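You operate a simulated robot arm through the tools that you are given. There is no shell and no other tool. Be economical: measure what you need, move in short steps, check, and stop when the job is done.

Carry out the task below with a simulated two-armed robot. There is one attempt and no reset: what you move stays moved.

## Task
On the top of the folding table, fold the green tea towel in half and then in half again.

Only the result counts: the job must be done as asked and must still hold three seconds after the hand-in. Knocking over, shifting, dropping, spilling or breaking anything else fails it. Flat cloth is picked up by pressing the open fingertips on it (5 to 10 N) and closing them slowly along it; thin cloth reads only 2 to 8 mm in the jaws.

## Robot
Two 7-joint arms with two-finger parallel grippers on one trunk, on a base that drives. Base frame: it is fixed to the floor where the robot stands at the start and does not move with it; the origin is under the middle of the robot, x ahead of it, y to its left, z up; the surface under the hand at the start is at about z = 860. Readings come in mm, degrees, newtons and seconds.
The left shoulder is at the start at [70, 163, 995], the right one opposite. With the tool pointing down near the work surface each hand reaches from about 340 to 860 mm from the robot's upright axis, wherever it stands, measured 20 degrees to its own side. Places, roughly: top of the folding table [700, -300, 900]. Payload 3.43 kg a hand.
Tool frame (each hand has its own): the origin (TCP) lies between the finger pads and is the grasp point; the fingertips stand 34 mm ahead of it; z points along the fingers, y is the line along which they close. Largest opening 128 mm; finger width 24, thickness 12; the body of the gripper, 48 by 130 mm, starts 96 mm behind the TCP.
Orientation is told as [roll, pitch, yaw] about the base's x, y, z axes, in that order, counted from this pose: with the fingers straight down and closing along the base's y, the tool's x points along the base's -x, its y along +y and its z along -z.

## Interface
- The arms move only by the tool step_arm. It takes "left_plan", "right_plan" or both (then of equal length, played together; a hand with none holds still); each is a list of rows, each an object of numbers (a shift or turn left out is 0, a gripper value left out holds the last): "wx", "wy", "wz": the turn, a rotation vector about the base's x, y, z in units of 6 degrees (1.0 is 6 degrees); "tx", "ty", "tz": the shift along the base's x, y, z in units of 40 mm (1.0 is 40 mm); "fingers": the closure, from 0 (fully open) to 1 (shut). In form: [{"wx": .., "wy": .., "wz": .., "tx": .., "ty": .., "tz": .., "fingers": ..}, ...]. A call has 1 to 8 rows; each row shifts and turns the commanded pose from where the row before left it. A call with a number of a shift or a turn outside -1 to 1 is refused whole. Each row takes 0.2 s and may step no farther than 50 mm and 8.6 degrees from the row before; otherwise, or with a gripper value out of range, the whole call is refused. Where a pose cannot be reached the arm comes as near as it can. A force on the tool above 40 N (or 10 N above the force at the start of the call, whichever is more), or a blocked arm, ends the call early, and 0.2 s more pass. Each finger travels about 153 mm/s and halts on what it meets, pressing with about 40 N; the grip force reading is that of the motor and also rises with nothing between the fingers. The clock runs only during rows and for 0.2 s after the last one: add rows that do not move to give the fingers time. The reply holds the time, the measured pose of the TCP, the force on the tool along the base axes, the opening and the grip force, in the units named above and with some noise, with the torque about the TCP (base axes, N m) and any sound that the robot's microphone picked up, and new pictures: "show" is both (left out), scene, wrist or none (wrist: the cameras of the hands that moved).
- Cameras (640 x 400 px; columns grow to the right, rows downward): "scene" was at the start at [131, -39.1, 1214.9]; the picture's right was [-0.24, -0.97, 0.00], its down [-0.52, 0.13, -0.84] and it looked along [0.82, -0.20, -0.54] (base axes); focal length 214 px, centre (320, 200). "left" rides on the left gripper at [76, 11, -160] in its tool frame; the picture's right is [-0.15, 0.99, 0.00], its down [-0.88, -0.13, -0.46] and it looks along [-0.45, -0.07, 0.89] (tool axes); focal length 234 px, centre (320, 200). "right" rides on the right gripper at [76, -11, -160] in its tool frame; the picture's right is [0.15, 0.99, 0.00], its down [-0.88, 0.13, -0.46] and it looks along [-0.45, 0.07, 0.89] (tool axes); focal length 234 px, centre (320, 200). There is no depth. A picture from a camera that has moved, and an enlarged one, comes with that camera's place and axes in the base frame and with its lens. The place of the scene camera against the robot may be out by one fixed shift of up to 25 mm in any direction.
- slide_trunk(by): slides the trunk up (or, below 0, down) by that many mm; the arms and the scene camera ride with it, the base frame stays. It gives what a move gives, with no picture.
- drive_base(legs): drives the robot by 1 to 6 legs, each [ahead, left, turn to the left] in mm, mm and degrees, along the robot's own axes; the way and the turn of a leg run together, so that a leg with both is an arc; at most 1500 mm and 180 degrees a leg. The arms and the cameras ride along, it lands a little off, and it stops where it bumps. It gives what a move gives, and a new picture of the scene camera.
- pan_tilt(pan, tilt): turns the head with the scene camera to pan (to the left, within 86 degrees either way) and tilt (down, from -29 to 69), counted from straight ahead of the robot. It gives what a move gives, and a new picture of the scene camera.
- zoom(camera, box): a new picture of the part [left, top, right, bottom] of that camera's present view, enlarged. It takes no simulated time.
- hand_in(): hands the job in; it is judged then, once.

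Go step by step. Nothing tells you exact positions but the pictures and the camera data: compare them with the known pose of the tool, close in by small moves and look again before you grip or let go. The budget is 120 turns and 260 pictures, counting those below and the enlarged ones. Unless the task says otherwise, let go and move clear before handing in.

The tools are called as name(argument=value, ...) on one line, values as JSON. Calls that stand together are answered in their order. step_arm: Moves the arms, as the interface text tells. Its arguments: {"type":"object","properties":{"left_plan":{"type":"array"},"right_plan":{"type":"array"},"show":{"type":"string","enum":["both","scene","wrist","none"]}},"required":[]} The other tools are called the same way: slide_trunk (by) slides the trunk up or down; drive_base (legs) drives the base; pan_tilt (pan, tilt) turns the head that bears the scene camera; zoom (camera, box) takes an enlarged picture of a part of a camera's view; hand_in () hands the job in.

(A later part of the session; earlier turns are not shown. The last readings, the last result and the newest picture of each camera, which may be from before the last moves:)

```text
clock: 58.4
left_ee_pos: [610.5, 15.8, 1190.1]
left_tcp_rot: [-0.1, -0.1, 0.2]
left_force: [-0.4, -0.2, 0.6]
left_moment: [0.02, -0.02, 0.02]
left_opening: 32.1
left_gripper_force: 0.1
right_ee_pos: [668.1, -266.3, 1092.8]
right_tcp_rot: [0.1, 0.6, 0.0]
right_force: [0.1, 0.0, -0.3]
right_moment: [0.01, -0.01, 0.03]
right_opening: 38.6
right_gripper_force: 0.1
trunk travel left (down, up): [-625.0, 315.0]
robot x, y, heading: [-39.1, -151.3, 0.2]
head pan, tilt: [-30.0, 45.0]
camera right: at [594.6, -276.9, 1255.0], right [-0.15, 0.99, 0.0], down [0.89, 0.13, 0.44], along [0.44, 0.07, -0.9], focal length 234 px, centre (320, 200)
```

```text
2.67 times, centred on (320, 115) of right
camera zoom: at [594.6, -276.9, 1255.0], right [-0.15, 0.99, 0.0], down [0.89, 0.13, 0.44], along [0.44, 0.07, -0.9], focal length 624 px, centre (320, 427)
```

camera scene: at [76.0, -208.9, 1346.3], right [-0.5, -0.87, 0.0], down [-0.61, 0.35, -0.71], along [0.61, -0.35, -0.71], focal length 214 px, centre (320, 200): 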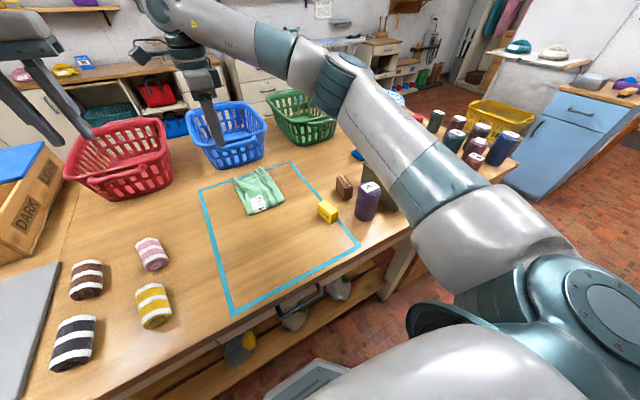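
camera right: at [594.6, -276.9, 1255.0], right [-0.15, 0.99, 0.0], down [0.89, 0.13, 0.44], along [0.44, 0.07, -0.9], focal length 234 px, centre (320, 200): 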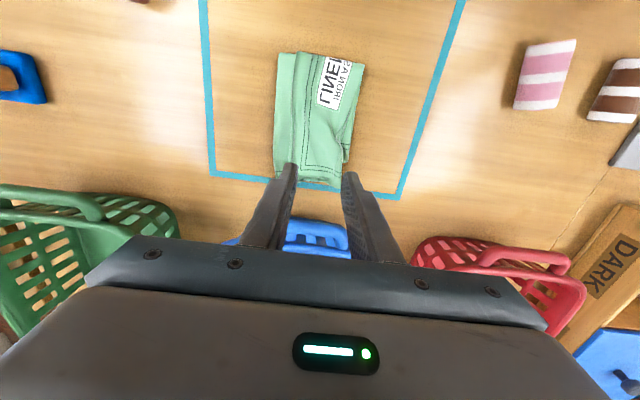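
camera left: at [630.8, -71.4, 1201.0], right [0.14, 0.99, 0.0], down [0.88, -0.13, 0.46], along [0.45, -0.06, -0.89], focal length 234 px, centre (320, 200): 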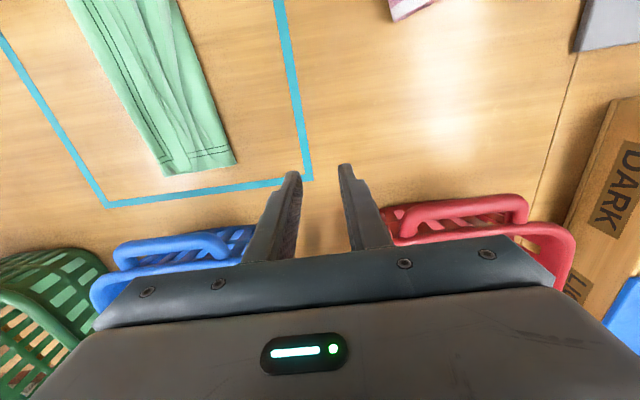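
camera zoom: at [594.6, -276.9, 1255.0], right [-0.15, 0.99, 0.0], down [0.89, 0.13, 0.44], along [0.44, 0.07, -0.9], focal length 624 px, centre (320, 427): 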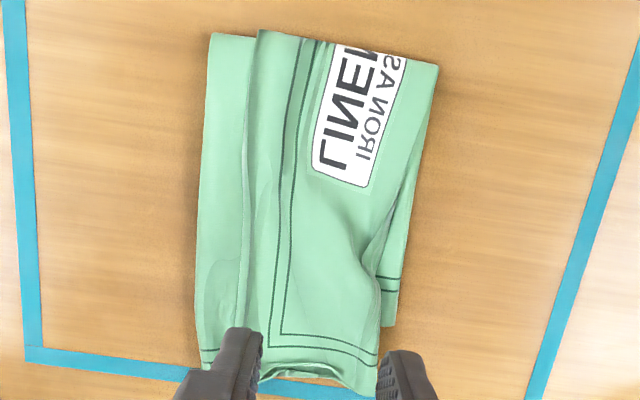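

I can see the top edge: its middle is at about (742,-266) and its corner at (755,-214). The bottom half ends near x≈712, so I'll lower the hand onto the overhang.

step_arm(right_plan=[{"tx": 0.85, "fingers": 0.65}, {"tx": 0.85, "tz": -0.5}, {"tz": -0.9}, {"tz": -0.9}, {"tz": -0.9}, {"tz": -0.9}, {"tz": -0.5}, {}], show="wrist")

zoom(camera="right", box=[200, 60, 440, 210])

```text
clock: 60.2
left_ee_pos: [609.2, 17.3, 1188.9]
left_tcp_rot: [0.0, -0.1, 0.1]
left_force: [0.7, 0.1, -0.5]
left_moment: [0.01, 0.01, 0.0]
left_opening: 32.1
left_gripper_force: 0.0
right_ee_pos: [734.9, -264.1, 909.6]
right_tcp_rot: [0.1, 0.7, -0.1]
right_force: [0.3, 0.2, 0.2]
right_moment: [-0.02, -0.04, -0.02]
right_opening: 44.8
right_gripper_force: 0.1
trunk travel left (down, up): [-625.0, 315.0]
robot x, y, heading: [-39.7, -151.0, -0.2]
head pan, tilt: [-30.0, 45.0]
camera right: at [662.1, -274.9, 1071.6], right [-0.15, 0.99, 0.0], down [0.89, 0.13, 0.45], along [0.44, 0.07, -0.9], focal length 234 px, centre (320, 200)
```

right: 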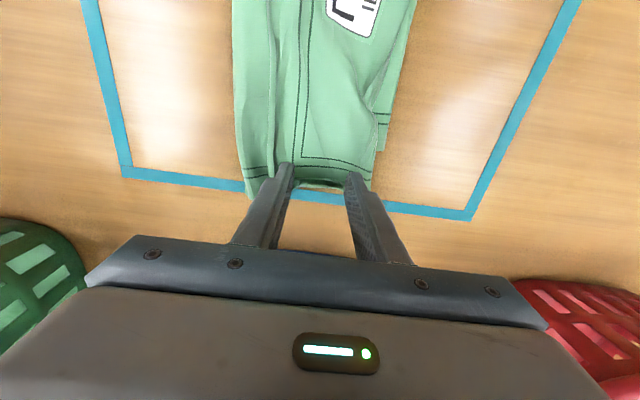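

```text
2.67 times, centred on (320, 135) of right
camera zoom: at [662.1, -274.9, 1071.6], right [-0.15, 0.99, 0.0], down [0.89, 0.13, 0.45], along [0.44, 0.07, -0.9], focal length 624 px, centre (320, 373)
```

zoom: 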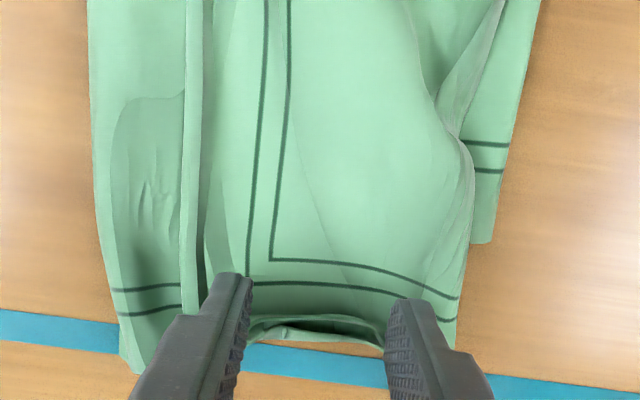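

The edge bulges up nicely between the fingers. I'll shift slightly inward, press and close.

step_arm(right_plan=[{"tx": -0.2, "tz": -0.15}, {"tz": -0.1}, {"tz": -0.05}, {}], show="none")

```text
clock: 61.2
left_ee_pos: [609.8, 17.9, 1189.0]
left_tcp_rot: [0.0, 0.0, 0.1]
left_force: [0.6, -0.2, 0.3]
left_moment: [0.04, 0.01, -0.02]
left_opening: 31.8
left_gripper_force: 0.1
right_ee_pos: [726.6, -264.4, 898.5]
right_tcp_rot: [0.0, 0.6, -0.1]
right_force: [-1.2, -0.1, 1.2]
right_moment: [0.0, 0.03, -0.04]
right_opening: 44.7
right_gripper_force: 0.0
trunk travel left (down, up): [-625.0, 315.0]
robot x, y, heading: [-36.8, -150.3, 0.0]
head pan, tilt: [-30.0, 45.0]
```

step_arm(right_plan=[{"tz": -0.04}, {"tz": -0.02}, {}], show="none")

```text
clock: 62.0
left_ee_pos: [608.9, 18.2, 1190.2]
left_tcp_rot: [-0.1, 0.0, 0.1]
left_force: [0.9, 0.2, 1.0]
left_moment: [0.02, 0.02, 0.0]
left_opening: 31.9
left_gripper_force: 0.0
right_ee_pos: [726.8, -264.3, 895.6]
right_tcp_rot: [0.1, 0.5, -0.1]
right_force: [2.4, -0.9, 10.2]
right_moment: [-0.3, -0.07, 0.09]
right_opening: 44.8
right_gripper_force: 0.3
trunk travel left (down, up): [-625.0, 315.0]
robot x, y, heading: [-38.8, -153.2, -0.1]
head pan, tilt: [-30.0, 45.0]
```

step_arm(right_plan=[{"fingers": 0.7}, {"fingers": 0.75}, {"fingers": 0.8}, {"fingers": 0.85}, {"fingers": 0.9}, {"fingers": 0.95}, {"fingers": 1.0}, {}], show="none")

zoom(camera="right", box=[200, 60, 440, 210])

```text
clock: 63.8
left_ee_pos: [608.3, 17.3, 1191.1]
left_tcp_rot: [0.0, 0.0, 0.1]
left_force: [-0.2, 0.5, 0.1]
left_moment: [0.0, 0.02, 0.01]
left_opening: 32.0
left_gripper_force: 0.1
right_ee_pos: [725.7, -265.4, 897.6]
right_tcp_rot: [0.1, 0.6, -0.2]
right_force: [-0.6, -4.4, 16.4]
right_moment: [-0.17, -0.09, -0.02]
right_opening: 3.9
right_gripper_force: 38.5
trunk travel left (down, up): [-625.0, 315.0]
robot x, y, heading: [-39.4, -152.4, 0.2]
head pan, tilt: [-30.0, 45.0]
```

```text
2.67 times, centred on (320, 135) of right
camera zoom: at [652.3, -275.5, 1058.2], right [-0.14, 0.99, 0.0], down [0.89, 0.13, 0.45], along [0.44, 0.07, -0.89], focal length 624 px, centre (320, 373)
```

zoom: 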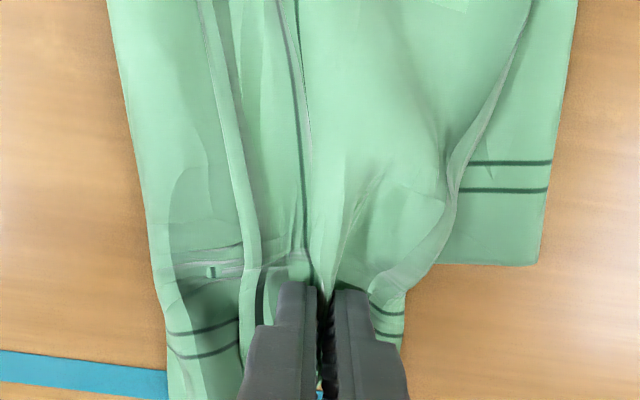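

3.9 mm in the jaws, so both top layers are held. I'll lift slightly, move back 42 mm and look.

step_arm(right_plan=[{"tz": 0.6}, {"tz": 0.6}, {"tz": 0.2, "tx": -0.35, "ty": 0.05}, {"tx": -0.35, "ty": 0.1}, {"tx": -0.35, "ty": 0.1}, {}])

zoom(camera="right", box=[200, 10, 440, 210])

```text
clock: 65.2
left_ee_pos: [608.7, 17.1, 1188.6]
left_tcp_rot: [-0.1, 0.1, 0.0]
left_force: [0.7, 0.4, 0.6]
left_moment: [0.02, 0.02, 0.01]
left_opening: 31.8
left_gripper_force: 0.1
right_ee_pos: [684.0, -255.3, 951.9]
right_tcp_rot: [0.1, 0.6, -0.1]
right_force: [-0.2, -0.4, 0.5]
right_moment: [0.02, 0.01, 0.05]
right_opening: 3.7
right_gripper_force: 38.5
trunk travel left (down, up): [-625.0, 315.0]
robot x, y, heading: [-40.7, -149.6, 0.1]
head pan, tilt: [-30.0, 45.0]
camera scene: at [77.4, -208.7, 1346.0], right [-0.5, -0.87, 0.0], down [-0.61, 0.35, -0.71], along [0.61, -0.35, -0.71], focal length 214 px, centre (320, 200)
camera right: at [611.6, -265.1, 1113.0], right [-0.15, 0.99, 0.0], down [0.89, 0.13, 0.44], along [0.44, 0.07, -0.9], focal length 234 px, centre (320, 200)
```

scene: 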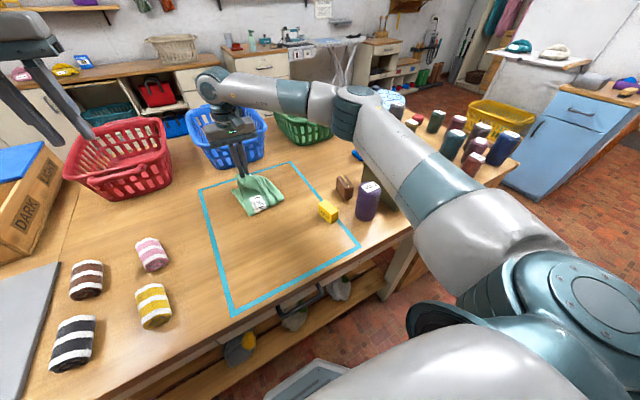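
right: 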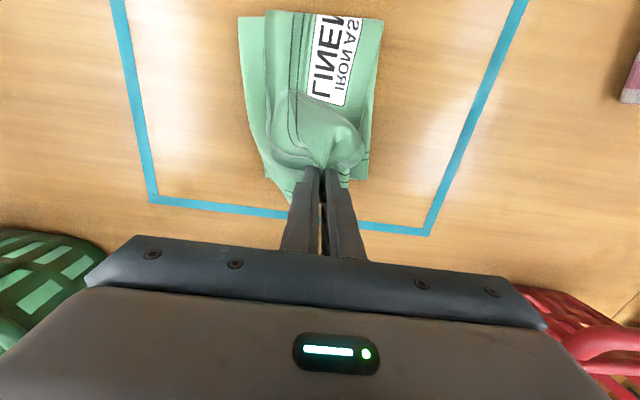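

```text
2.00 times, centred on (320, 110) of right
camera zoom: at [611.6, -265.1, 1113.0], right [-0.15, 0.99, 0.0], down [0.89, 0.13, 0.44], along [0.44, 0.07, -0.9], focal length 468 px, centre (320, 380)
```

zoom: 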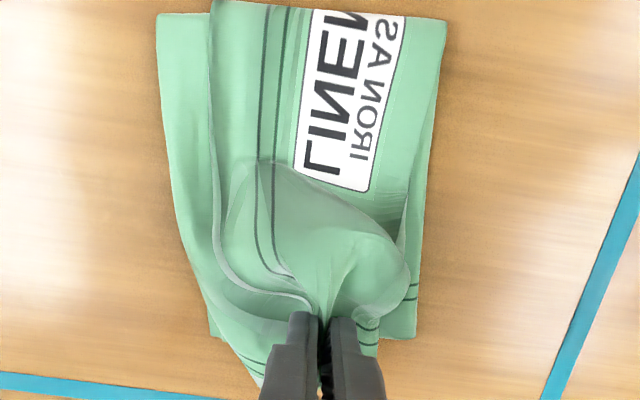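

The top was re-gripped, but slack has collected because the fold line sits about 20 mm too far forward. I'll swing the top half back so the bottom lies longer (fold near x≈540), then refold more loosely.

step_arm(right_plan=[{"tx": -0.42, "tz": 0.67, "ty": -0.15}, {"tx": -0.42, "tz": 0.65, "ty": -0.15}, {"tx": -0.95, "tz": 0.7, "ty": -0.15}, {"tx": -1, "tz": 0.3, "ty": -0.15}, {"tx": -1, "ty": -0.15}, {"tx": -1, "tz": -0.12, "ty": -0.15}, {"tx": -1, "tz": -0.5, "ty": -0.15}, {}])

zoom(camera="scene", box=[150, 110, 390, 260])

```text
clock: 67.0
left_ee_pos: [610.4, 17.6, 1188.9]
left_tcp_rot: [-0.1, 0.0, 0.0]
left_force: [0.6, -0.7, 0.7]
left_moment: [0.0, -0.02, -0.01]
left_opening: 31.9
left_gripper_force: 0.0
right_ee_pos: [451.9, -295.9, 1018.8]
right_tcp_rot: [0.0, 0.7, -0.1]
right_force: [0.4, 0.5, 0.3]
right_moment: [-0.01, -0.01, 0.0]
right_opening: 3.8
right_gripper_force: 38.5
trunk travel left (down, up): [-625.0, 315.0]
robot x, y, heading: [-38.8, -147.2, 0.3]
head pan, tilt: [-30.0, 45.0]
camera scene: at [77.4, -208.3, 1346.1], right [-0.5, -0.87, 0.0], down [-0.61, 0.35, -0.71], along [0.61, -0.35, -0.71], focal length 214 px, centre (320, 200)
camera right: at [379.1, -306.3, 1181.1], right [-0.15, 0.99, 0.0], down [0.89, 0.13, 0.44], along [0.44, 0.07, -0.9], focal length 234 px, centre (320, 200)
```

scene: 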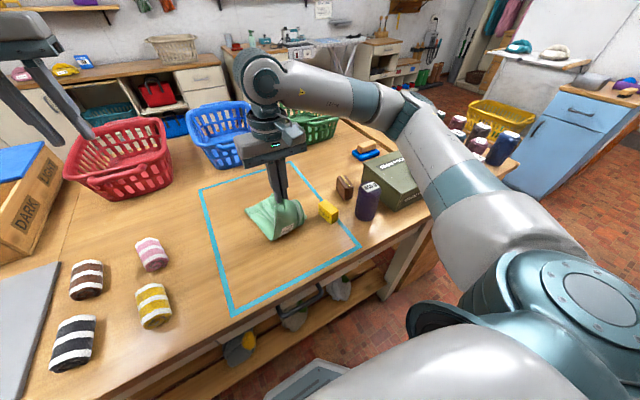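
right: 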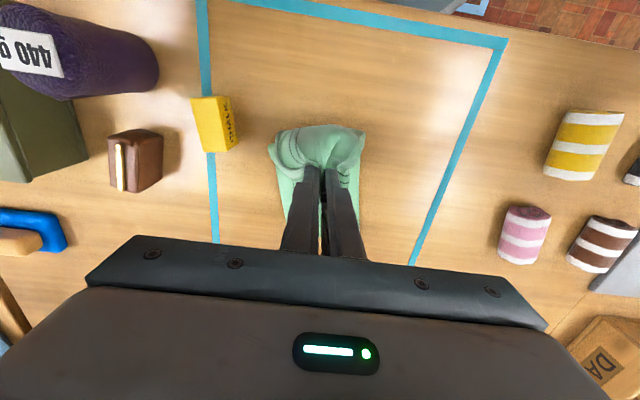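

```text
2.67 times, centred on (270, 185) of scene
camera zoom: at [77.4, -208.3, 1346.1], right [-0.5, -0.87, 0.0], down [-0.61, 0.35, -0.71], along [0.61, -0.35, -0.71], focal length 572 px, centre (453, 240)
```

zoom: 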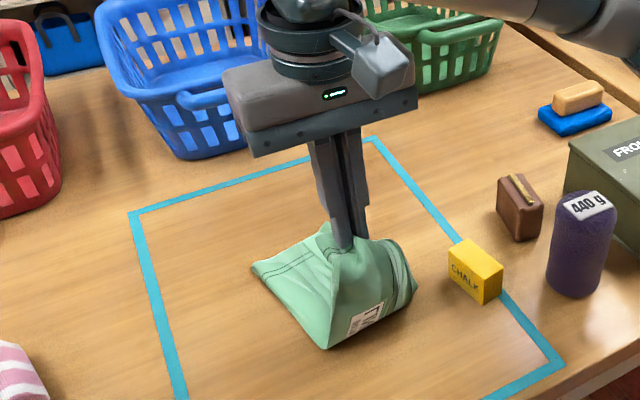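

Now I'll refold with a snug arc around x≈539.

step_arm(right_plan=[{"tx": 0.7, "tz": 0.55, "ty": 0.1}, {"tx": 0.75, "tz": 0.23, "ty": 0.1}, {"tx": 0.72, "tz": 0.08, "ty": 0.1}, {"tx": 0.78, "tz": -0.1, "ty": 0.1}, {"tx": 0.75, "tz": -0.22, "ty": 0.1}, {"tx": 0.7, "tz": -0.42, "ty": 0.1}, {"tx": 0.55, "tz": -0.5, "ty": 0.1, "wy": -1}, {}])

zoom(camera="right", box=[200, 10, 440, 210])

zoom(camera="scene", box=[150, 110, 390, 260])

```text
clock: 68.8
left_ee_pos: [609.7, 18.2, 1189.1]
left_tcp_rot: [-0.1, 0.0, 0.1]
left_force: [0.0, -0.6, -0.1]
left_moment: [0.02, -0.02, 0.05]
left_opening: 31.9
left_gripper_force: 0.1
right_ee_pos: [651.7, -267.8, 1005.6]
right_tcp_rot: [0.1, -5.5, -0.1]
right_force: [0.0, 0.1, 0.1]
right_moment: [0.06, -0.01, 0.03]
right_opening: 3.7
right_gripper_force: 38.1
trunk travel left (down, up): [-625.0, 315.0]
robot x, y, heading: [-36.5, -154.2, -0.1]
head pan, tilt: [-30.0, 45.0]
camera scene: at [77.0, -208.6, 1346.1], right [-0.5, -0.87, 0.0], down [-0.61, 0.35, -0.71], along [0.61, -0.35, -0.71], focal length 214 px, centre (320, 200)
camera right: at [562.3, -278.6, 1157.0], right [-0.15, 0.99, -0.01], down [0.83, 0.13, 0.54], along [0.53, 0.07, -0.84], focal length 234 px, centre (320, 200)
```

scene: 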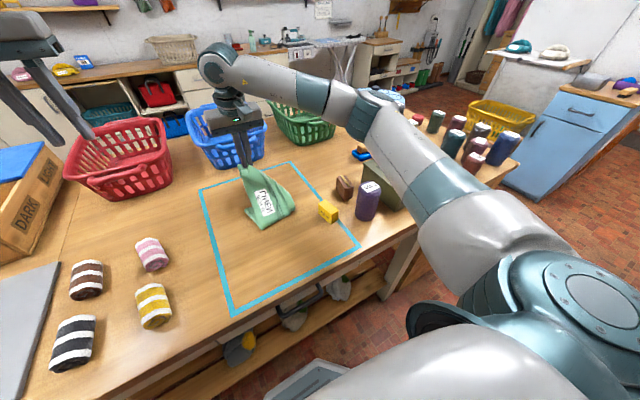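
right: 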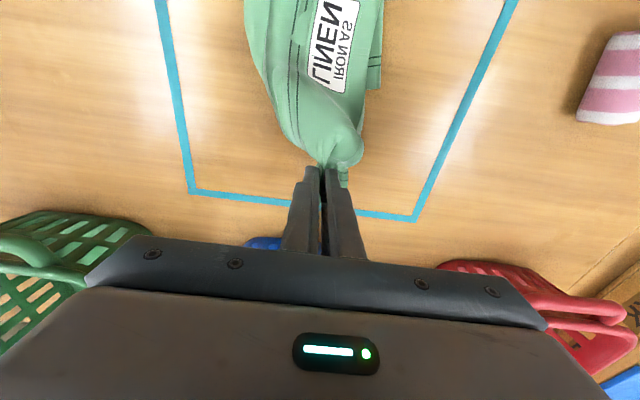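

```text
2.00 times, centred on (320, 110) of right
camera zoom: at [562.3, -278.6, 1157.0], right [-0.15, 0.99, -0.01], down [0.83, 0.13, 0.54], along [0.53, 0.07, -0.84], focal length 468 px, centre (320, 380)
```

zoom: 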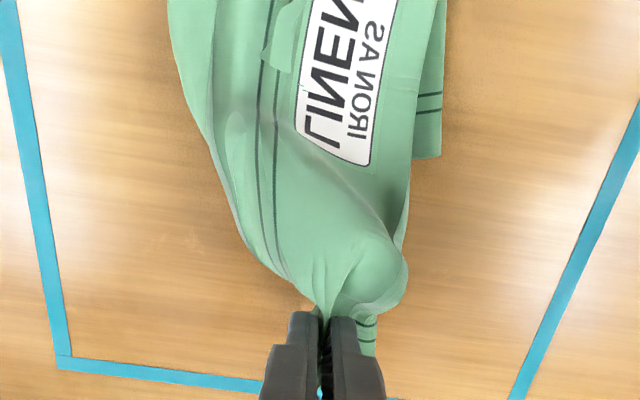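

```text
2.67 times, centred on (270, 185) of scene
camera zoom: at [77.0, -208.6, 1346.1], right [-0.5, -0.87, 0.0], down [-0.61, 0.35, -0.71], along [0.61, -0.35, -0.71], focal length 572 px, centre (453, 240)
```

zoom: 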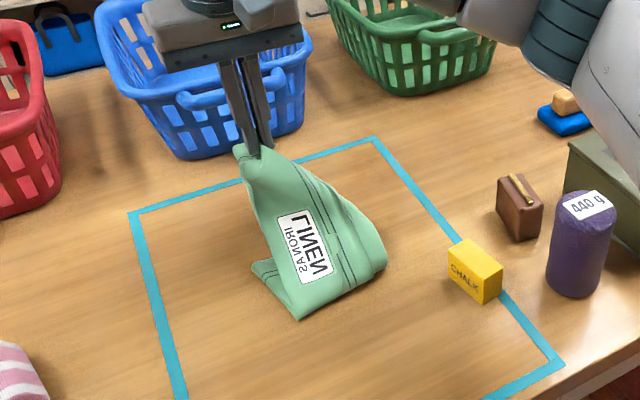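

The bottom half slid back about 110 mm when I swung; its far edge is now near x≈590. That's fine, and gives more room. I'll bring the hand back over the desired fold line (x≈440) and look.

step_arm(right_plan=[{"tx": -0.8, "tz": 0.5, "wy": 0.9}, {"tx": -0.9, "tz": 0.4}, {"tx": -0.95, "tz": 0.3, "ty": -0.05}, {"tx": -0.95, "ty": -0.05}, {"tx": -0.95, "ty": -0.05}, {"tx": -0.95, "tz": -0.05, "ty": -0.05}, {}])

zoom(camera="scene", box=[150, 110, 390, 260])

```text
clock: 70.4
left_ee_pos: [610.4, 16.8, 1189.6]
left_tcp_rot: [0.0, 0.0, 0.1]
left_force: [0.5, -0.6, 0.7]
left_moment: [0.01, 0.01, 0.0]
left_opening: 31.9
left_gripper_force: 0.1
right_ee_pos: [432.4, -276.5, 1049.3]
right_tcp_rot: [0.0, 0.1, -0.2]
right_force: [0.6, -0.8, -0.5]
right_moment: [0.03, 0.04, 0.02]
right_opening: 3.9
right_gripper_force: 38.1
trunk travel left (down, up): [-625.0, 315.0]
robot x, y, heading: [-40.8, -150.0, 0.3]
head pan, tilt: [-30.0, 45.0]
camera scene: at [77.6, -208.7, 1346.0], right [-0.5, -0.87, 0.0], down [-0.61, 0.35, -0.71], along [0.61, -0.35, -0.71], focal length 214 px, centre (320, 200)
camera right: at [357.5, -287.4, 1210.1], right [-0.15, 0.99, 0.0], down [0.88, 0.13, 0.45], along [0.45, 0.07, -0.89], focal length 234 px, centre (320, 200)
```

scene: 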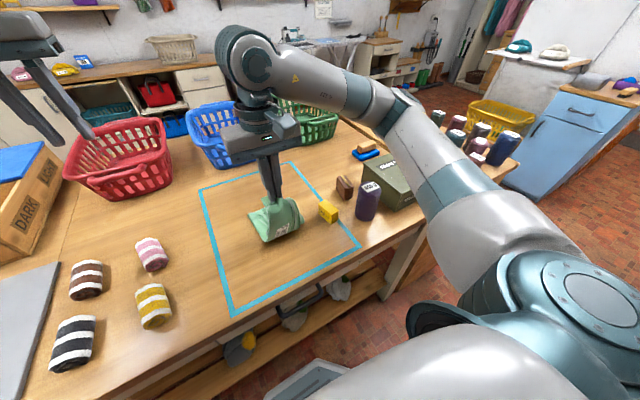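
right: 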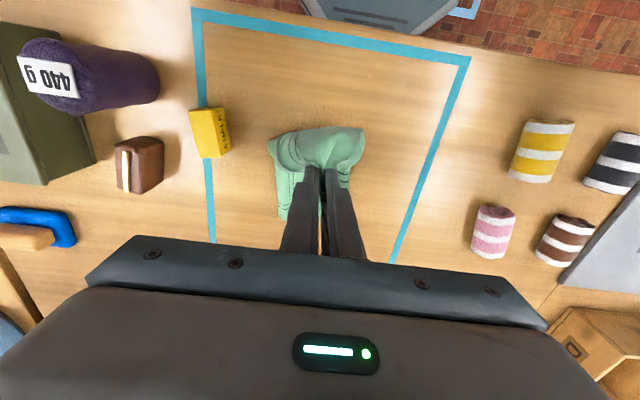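

```text
2.67 times, centred on (270, 185) of scene
camera zoom: at [77.6, -208.7, 1346.0], right [-0.5, -0.87, 0.0], down [-0.61, 0.35, -0.71], along [0.61, -0.35, -0.71], focal length 572 px, centre (453, 240)
```

zoom: 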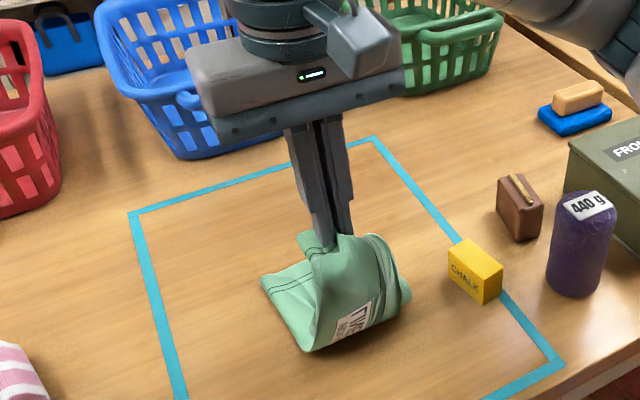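

The bottom drags along instead of unrolling. I'll lift until most of the strip hangs straight with only its tail on the table, then lay it back and refold.

step_arm(right_plan=[{"tx": 0.3, "tz": 0.85}, {"tx": 0.5, "tz": 0.85}, {"tx": 0.6, "tz": 0.8}, {"tx": 0.6, "tz": 0.7}, {}, {}])

zoom(camera="scene", box=[150, 80, 390, 230])

```text
clock: 71.8
left_ee_pos: [609.7, 18.5, 1189.2]
left_tcp_rot: [0.0, 0.0, 0.1]
left_force: [0.3, 1.2, 0.1]
left_moment: [0.0, -0.01, 0.0]
left_opening: 32.1
left_gripper_force: 0.1
right_ee_pos: [512.0, -275.3, 1177.3]
right_tcp_rot: [-0.1, 0.1, 0.0]
right_force: [-0.9, 0.3, 0.1]
right_moment: [0.04, 0.0, 0.0]
right_opening: 3.8
right_gripper_force: 38.5
trunk travel left (down, up): [-625.0, 315.0]
robot x, y, heading: [-37.3, -149.8, 0.0]
head pan, tilt: [-30.0, 45.0]
camera scene: at [77.1, -208.7, 1346.1], right [-0.5, -0.87, 0.0], down [-0.61, 0.35, -0.71], along [0.61, -0.35, -0.71], focal length 214 px, centre (320, 200)
camera right: at [437.7, -286.5, 1338.1], right [-0.15, 0.99, 0.0], down [0.88, 0.13, 0.45], along [0.45, 0.07, -0.89], focal length 234 px, centre (320, 200)
```

scene: 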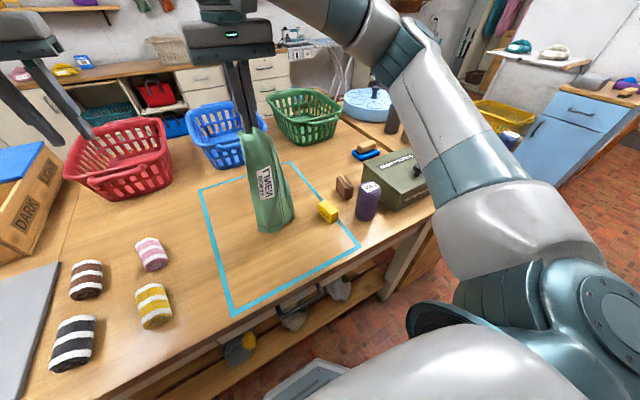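
right: 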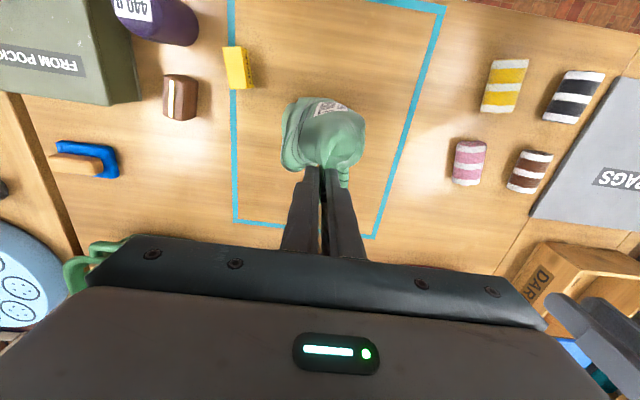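

```text
2.67 times, centred on (270, 155) of scene
camera zoom: at [77.1, -208.7, 1346.1], right [-0.5, -0.87, 0.0], down [-0.61, 0.35, -0.71], along [0.61, -0.35, -0.71], focal length 572 px, centre (453, 320)
```

zoom: 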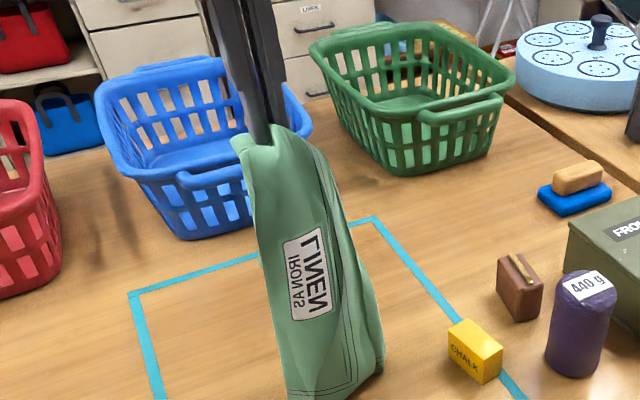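

zoom(camera="scene", box=[200, 150, 340, 250])

zoom(camera="right", box=[240, 70, 400, 200])

```text
4.00 times, centred on (270, 200) of scene
camera zoom: at [77.1, -208.7, 1346.1], right [-0.5, -0.87, 0.0], down [-0.61, 0.35, -0.71], along [0.61, -0.35, -0.71], focal length 858 px, centre (520, 200)
```

zoom: 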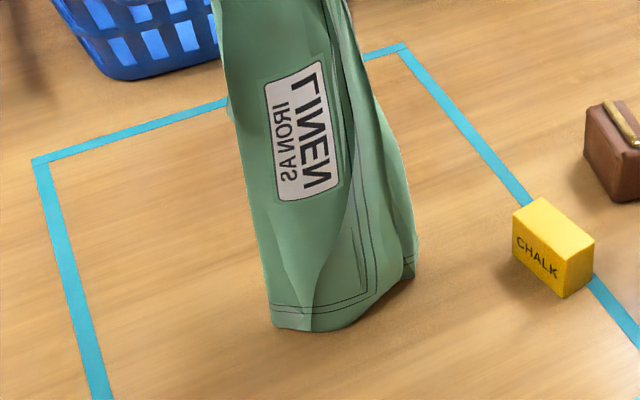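

```text
3.08 times, centred on (320, 135) of right
camera zoom: at [437.7, -286.5, 1338.1], right [-0.15, 0.99, 0.0], down [0.88, 0.13, 0.45], along [0.45, 0.07, -0.89], focal length 720 px, centre (320, 400)
```

zoom: 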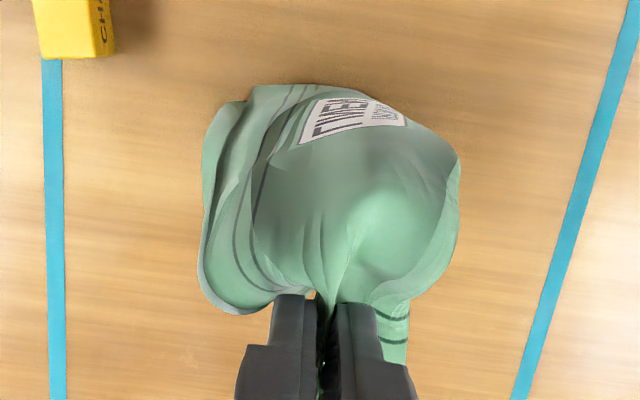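

The strip now hangs with its free end on the table at x≈460, y≈-290. I'll lay it away from the robot to half its length, then fold back towards the robot.

step_arm(right_plan=[{"tx": 0.5, "tz": -0.4, "ty": -0.08}, {"tx": 0.6, "tz": -0.55, "ty": -0.06}, {"tx": 0.65, "tz": -0.6, "ty": -0.06}, {"tx": 0.65, "tz": -0.65, "ty": -0.06}, {"tx": 0.65, "tz": -0.65, "ty": -0.04}, {"tx": 0.2, "tz": -0.2}, {}])

zoom(camera="scene", box=[150, 110, 390, 260])

```text
clock: 73.4
left_ee_pos: [611.0, 18.2, 1186.6]
left_tcp_rot: [0.0, 0.0, 0.1]
left_force: [-0.3, 0.7, 0.9]
left_moment: [-0.01, -0.01, 0.0]
left_opening: 32.1
left_gripper_force: 0.0
right_ee_pos: [641.4, -289.3, 1056.7]
right_tcp_rot: [0.1, 0.1, -0.1]
right_force: [-0.3, 0.6, 0.4]
right_moment: [0.01, 0.0, 0.0]
right_opening: 3.7
right_gripper_force: 38.6
trunk travel left (down, up): [-625.0, 315.0]
robot x, y, heading: [-37.2, -151.3, -0.0]
head pan, tilt: [-30.0, 45.0]
camera scene: at [77.1, -208.9, 1346.1], right [-0.5, -0.87, 0.0], down [-0.61, 0.35, -0.71], along [0.61, -0.35, -0.71], focal length 214 px, centre (320, 200)
camera right: at [566.4, -299.8, 1216.3], right [-0.15, 0.99, 0.0], down [0.88, 0.13, 0.45], along [0.45, 0.07, -0.89], focal length 234 px, centre (320, 200)
```

scene: 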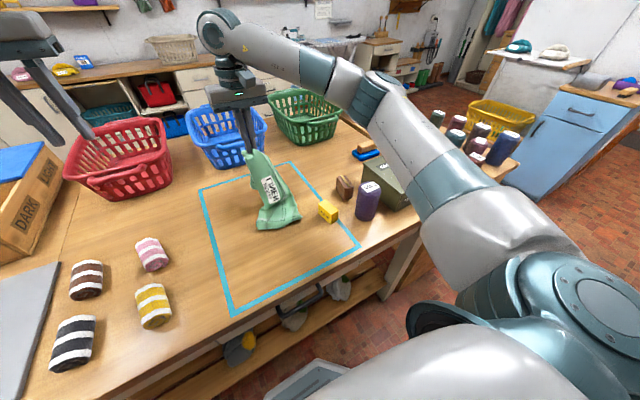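
right: 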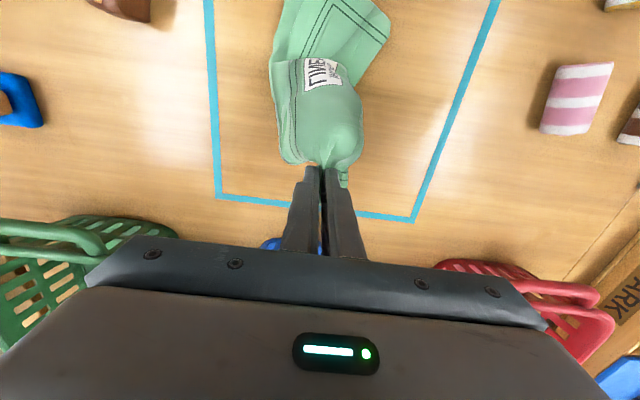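

```text
2.67 times, centred on (270, 185) of scene
camera zoom: at [77.1, -208.9, 1346.1], right [-0.5, -0.87, 0.0], down [-0.61, 0.35, -0.71], along [0.61, -0.35, -0.71], focal length 572 px, centre (453, 240)
```

zoom: 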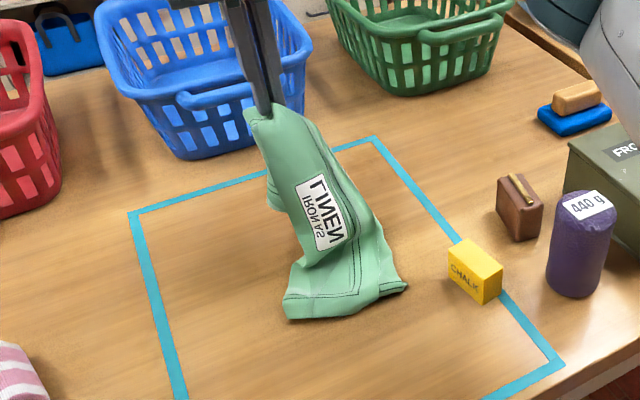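

zoom(camera="right", box=[220, 0, 440, 180])

zoom(camera="scene", box=[230, 140, 330, 240])

```text
2.22 times, centred on (330, 90) of right
camera zoom: at [566.4, -299.8, 1216.3], right [-0.15, 0.99, 0.0], down [0.88, 0.13, 0.45], along [0.45, 0.07, -0.89], focal length 520 px, centre (298, 444)
```

zoom: 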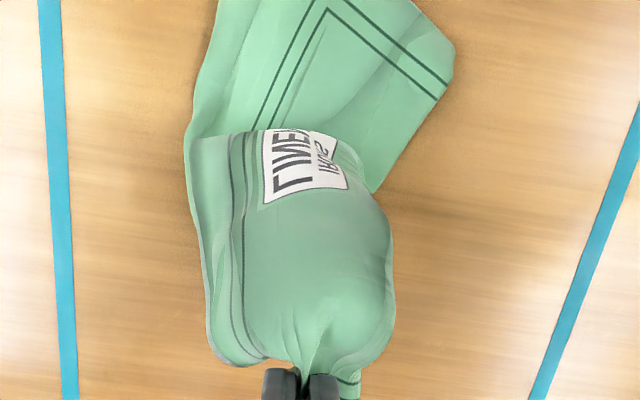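

```text
4.00 times, centred on (280, 190) of scene
camera zoom: at [77.1, -208.9, 1346.1], right [-0.5, -0.87, 0.0], down [-0.61, 0.35, -0.71], along [0.61, -0.35, -0.71], focal length 858 px, centre (480, 240)
```

zoom: 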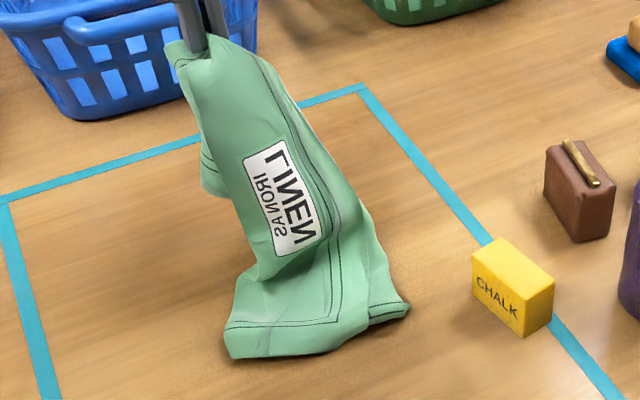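

The lying part has turned about 25° clockwise (axis towards +x, −y). I'll turn and shift the hand to match that axis before folding back.

step_arm(right_plan=[{"ty": -0.4, "wz": -1}, {"ty": -0.4, "wz": -1, "tx": -0.1}, {"ty": -0.4, "wz": -1, "tx": -0.1}, {"ty": -0.35, "wz": -1, "tx": -0.1}, {}])

zoom(camera="scene", box=[210, 110, 370, 240])

zoom(camera="right", box=[200, 0, 440, 190])

```text
clock: 74.6
left_ee_pos: [609.3, 18.4, 1188.7]
left_tcp_rot: [-0.1, 0.1, 0.1]
left_force: [0.3, 0.4, 0.5]
left_moment: [-0.04, 0.01, 0.0]
left_opening: 31.9
left_gripper_force: 0.1
right_ee_pos: [629.8, -350.3, 1055.9]
right_tcp_rot: [0.0, 0.1, -24.0]
right_force: [1.0, 0.7, 0.6]
right_moment: [-0.01, 0.0, 0.05]
right_opening: 4.0
right_gripper_force: 38.8
trunk travel left (down, up): [-625.0, 315.0]
robot x, y, heading: [-38.1, -151.9, 0.0]
head pan, tilt: [-30.0, 45.0]
camera scene: at [77.3, -208.3, 1346.1], right [-0.5, -0.87, 0.0], down [-0.61, 0.35, -0.71], along [0.61, -0.35, -0.71], focal length 214 px, centre (320, 200)
camera right: at [556.9, -329.1, 1216.7], right [0.27, 0.96, 0.0], down [0.86, -0.24, 0.45], along [0.44, -0.12, -0.89], focal length 234 px, centre (320, 200)
```

scene: 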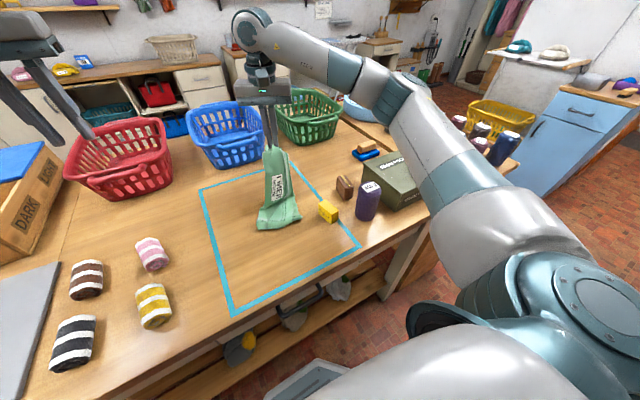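
right: 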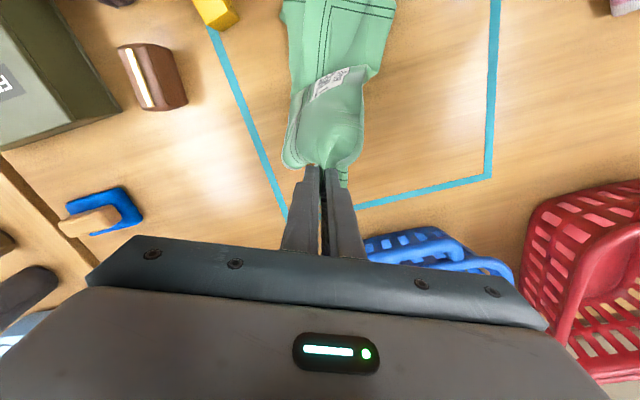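

```text
3.08 times, centred on (290, 175) of scene
camera zoom: at [77.3, -208.3, 1346.1], right [-0.5, -0.87, 0.0], down [-0.61, 0.35, -0.71], along [0.61, -0.35, -0.71], focal length 660 px, centre (412, 277)
```

zoom: 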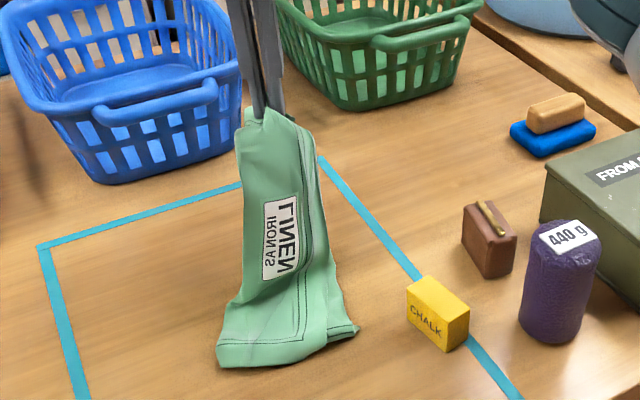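

```text
2.11 times, centred on (320, 95) of right
camera zoom: at [556.9, -329.1, 1216.7], right [0.27, 0.96, 0.0], down [0.86, -0.24, 0.45], along [0.44, -0.12, -0.89], focal length 493 px, centre (320, 421)
```

zoom: 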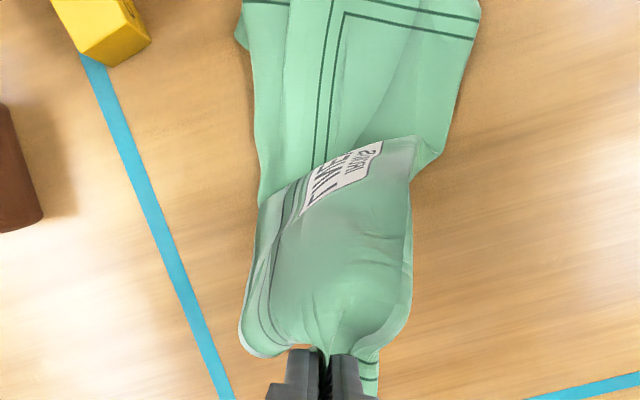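

The hand and strip axis now match, and the tail lies at full width with its end at about (478,-285). I'll lay a bit more down, then start folding back.

step_arm(right_plan=[{"tx": 0.27, "ty": -0.13, "tz": -0.62}, {"tx": 0.27, "ty": -0.13, "tz": -0.62}, {}, {"tx": -0.34, "ty": 0.16, "tz": 0.55}, {"tx": -0.4, "ty": 0.19, "tz": 0.45}, {"tx": -0.9, "ty": 0.43, "tz": -0.12}, {"tx": -0.79, "ty": 0.38, "tz": -0.38}, {}])

zoom(camera="scene", box=[210, 110, 370, 240])

zoom(camera="right", box=[180, 0, 460, 210])

```text
clock: 76.4
left_ee_pos: [610.2, 17.2, 1189.6]
left_tcp_rot: [-0.1, 0.1, 0.1]
left_force: [0.4, 0.3, -0.6]
left_moment: [0.01, -0.02, 0.0]
left_opening: 32.2
left_gripper_force: 0.1
right_ee_pos: [553.3, -314.9, 1026.3]
right_tcp_rot: [0.1, 0.1, -24.1]
right_force: [-0.9, -0.1, -0.1]
right_moment: [0.02, 0.04, 0.03]
right_opening: 3.7
right_gripper_force: 38.6
trunk travel left (down, up): [-625.0, 315.0]
robot x, y, heading: [-37.8, -155.0, -0.1]
head pan, tilt: [-30.0, 45.0]
camera scene: at [77.3, -208.9, 1346.0], right [-0.5, -0.87, 0.0], down [-0.61, 0.35, -0.71], along [0.61, -0.35, -0.71], focal length 214 px, centre (320, 200)
camera right: at [480.7, -293.8, 1187.0], right [0.27, 0.96, 0.0], down [0.86, -0.24, 0.45], along [0.44, -0.12, -0.89], focal length 234 px, centre (320, 200)
```

scene: 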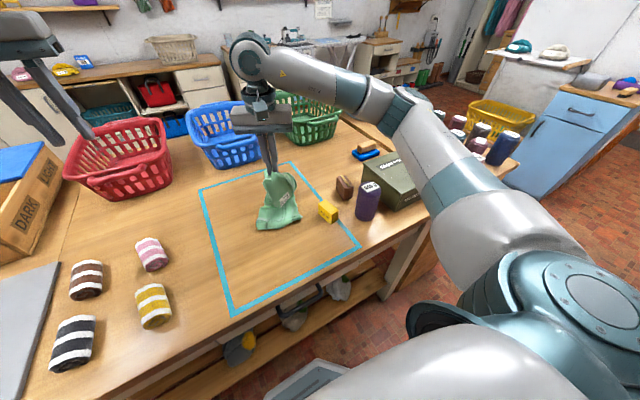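
right: 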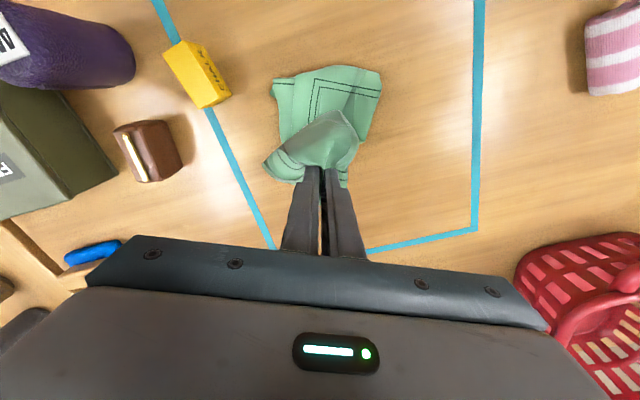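

```text
3.08 times, centred on (290, 175) of scene
camera zoom: at [77.3, -208.9, 1346.0], right [-0.5, -0.87, 0.0], down [-0.61, 0.35, -0.71], along [0.61, -0.35, -0.71], focal length 660 px, centre (412, 277)
```

zoom: 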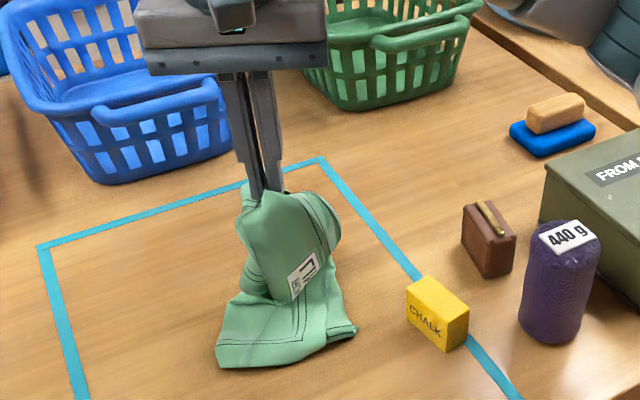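

```text
1.90 times, centred on (320, 105) of right
camera zoom: at [480.7, -293.8, 1187.0], right [0.27, 0.96, 0.0], down [0.86, -0.24, 0.45], along [0.44, -0.12, -0.89], focal length 446 px, centre (320, 381)
```

zoom: 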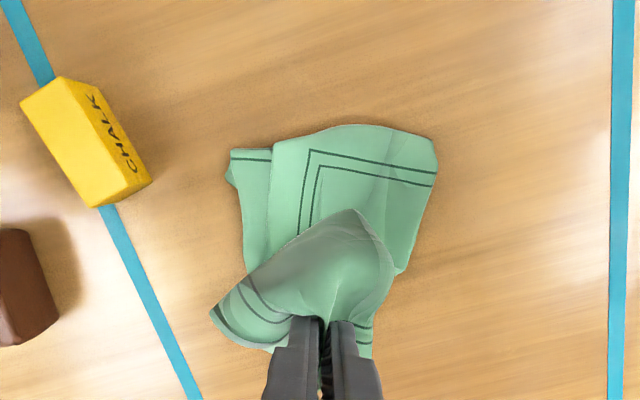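

The tail end is clear at about (474,-282). I'll continue the arc down onto it.

step_arm(right_plan=[{"tx": -0.61, "ty": 0.29, "tz": -0.5, "wx": 0.43, "wy": 0.9}, {"tx": -0.45, "ty": 0.22, "tz": -0.6, "wx": 0.43, "wy": 0.9}, {"tx": -0.25, "ty": 0.12, "tz": -0.5, "wx": 0.43, "wy": 0.9}, {"tz": -0.3, "wx": 0.43, "wy": 0.9}, {}])

zoom(camera="scene", box=[210, 110, 370, 240])

zoom(camera="right", box=[180, 0, 460, 210])

```text
clock: 77.6
left_ee_pos: [608.6, 17.4, 1189.4]
left_tcp_rot: [-0.2, 0.0, 0.1]
left_force: [0.0, 0.2, -0.7]
left_moment: [-0.01, 0.01, 0.03]
left_opening: 31.8
left_gripper_force: 0.0
right_ee_pos: [501.3, -290.0, 950.5]
right_tcp_rot: [0.8, 24.2, -23.8]
right_force: [0.1, 0.4, 0.6]
right_moment: [0.02, -0.04, 0.07]
right_opening: 3.8
right_gripper_force: 37.9
trunk travel left (down, up): [-625.0, 315.0]
robot x, y, heading: [-36.5, -151.6, -0.0]
head pan, tilt: [-30.0, 45.0]
camera scene: at [76.6, -208.6, 1346.1], right [-0.5, -0.87, 0.0], down [-0.61, 0.35, -0.71], along [0.61, -0.35, -0.71], focal length 214 px, centre (320, 200)
camera right: at [493.2, -299.1, 1127.7], right [0.28, 0.96, 0.07], down [0.96, -0.29, 0.06], along [0.08, 0.05, -1.0], focal length 234 px, centre (320, 200)
```

scene: 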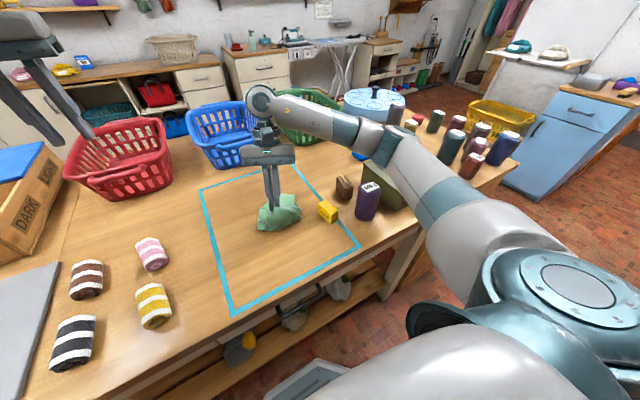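
right: 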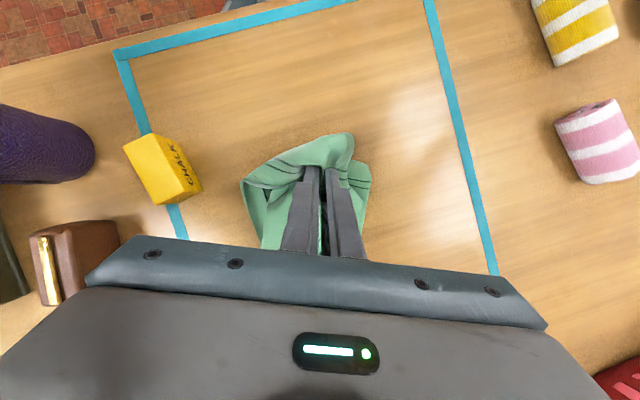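

```text
3.08 times, centred on (290, 175) of scene
camera zoom: at [76.6, -208.6, 1346.1], right [-0.5, -0.87, 0.0], down [-0.61, 0.35, -0.71], along [0.61, -0.35, -0.71], focal length 660 px, centre (412, 277)
```

zoom: 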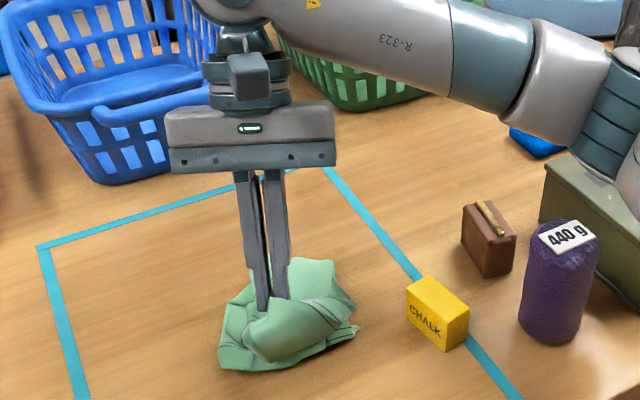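

```text
1.90 times, centred on (320, 105) of right
camera zoom: at [493.2, -299.1, 1127.7], right [0.28, 0.96, 0.07], down [0.96, -0.29, 0.06], along [0.08, 0.05, -1.0], focal length 446 px, centre (320, 381)
```

zoom: 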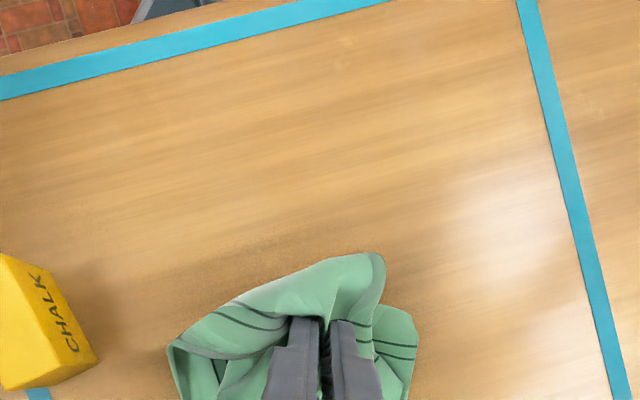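

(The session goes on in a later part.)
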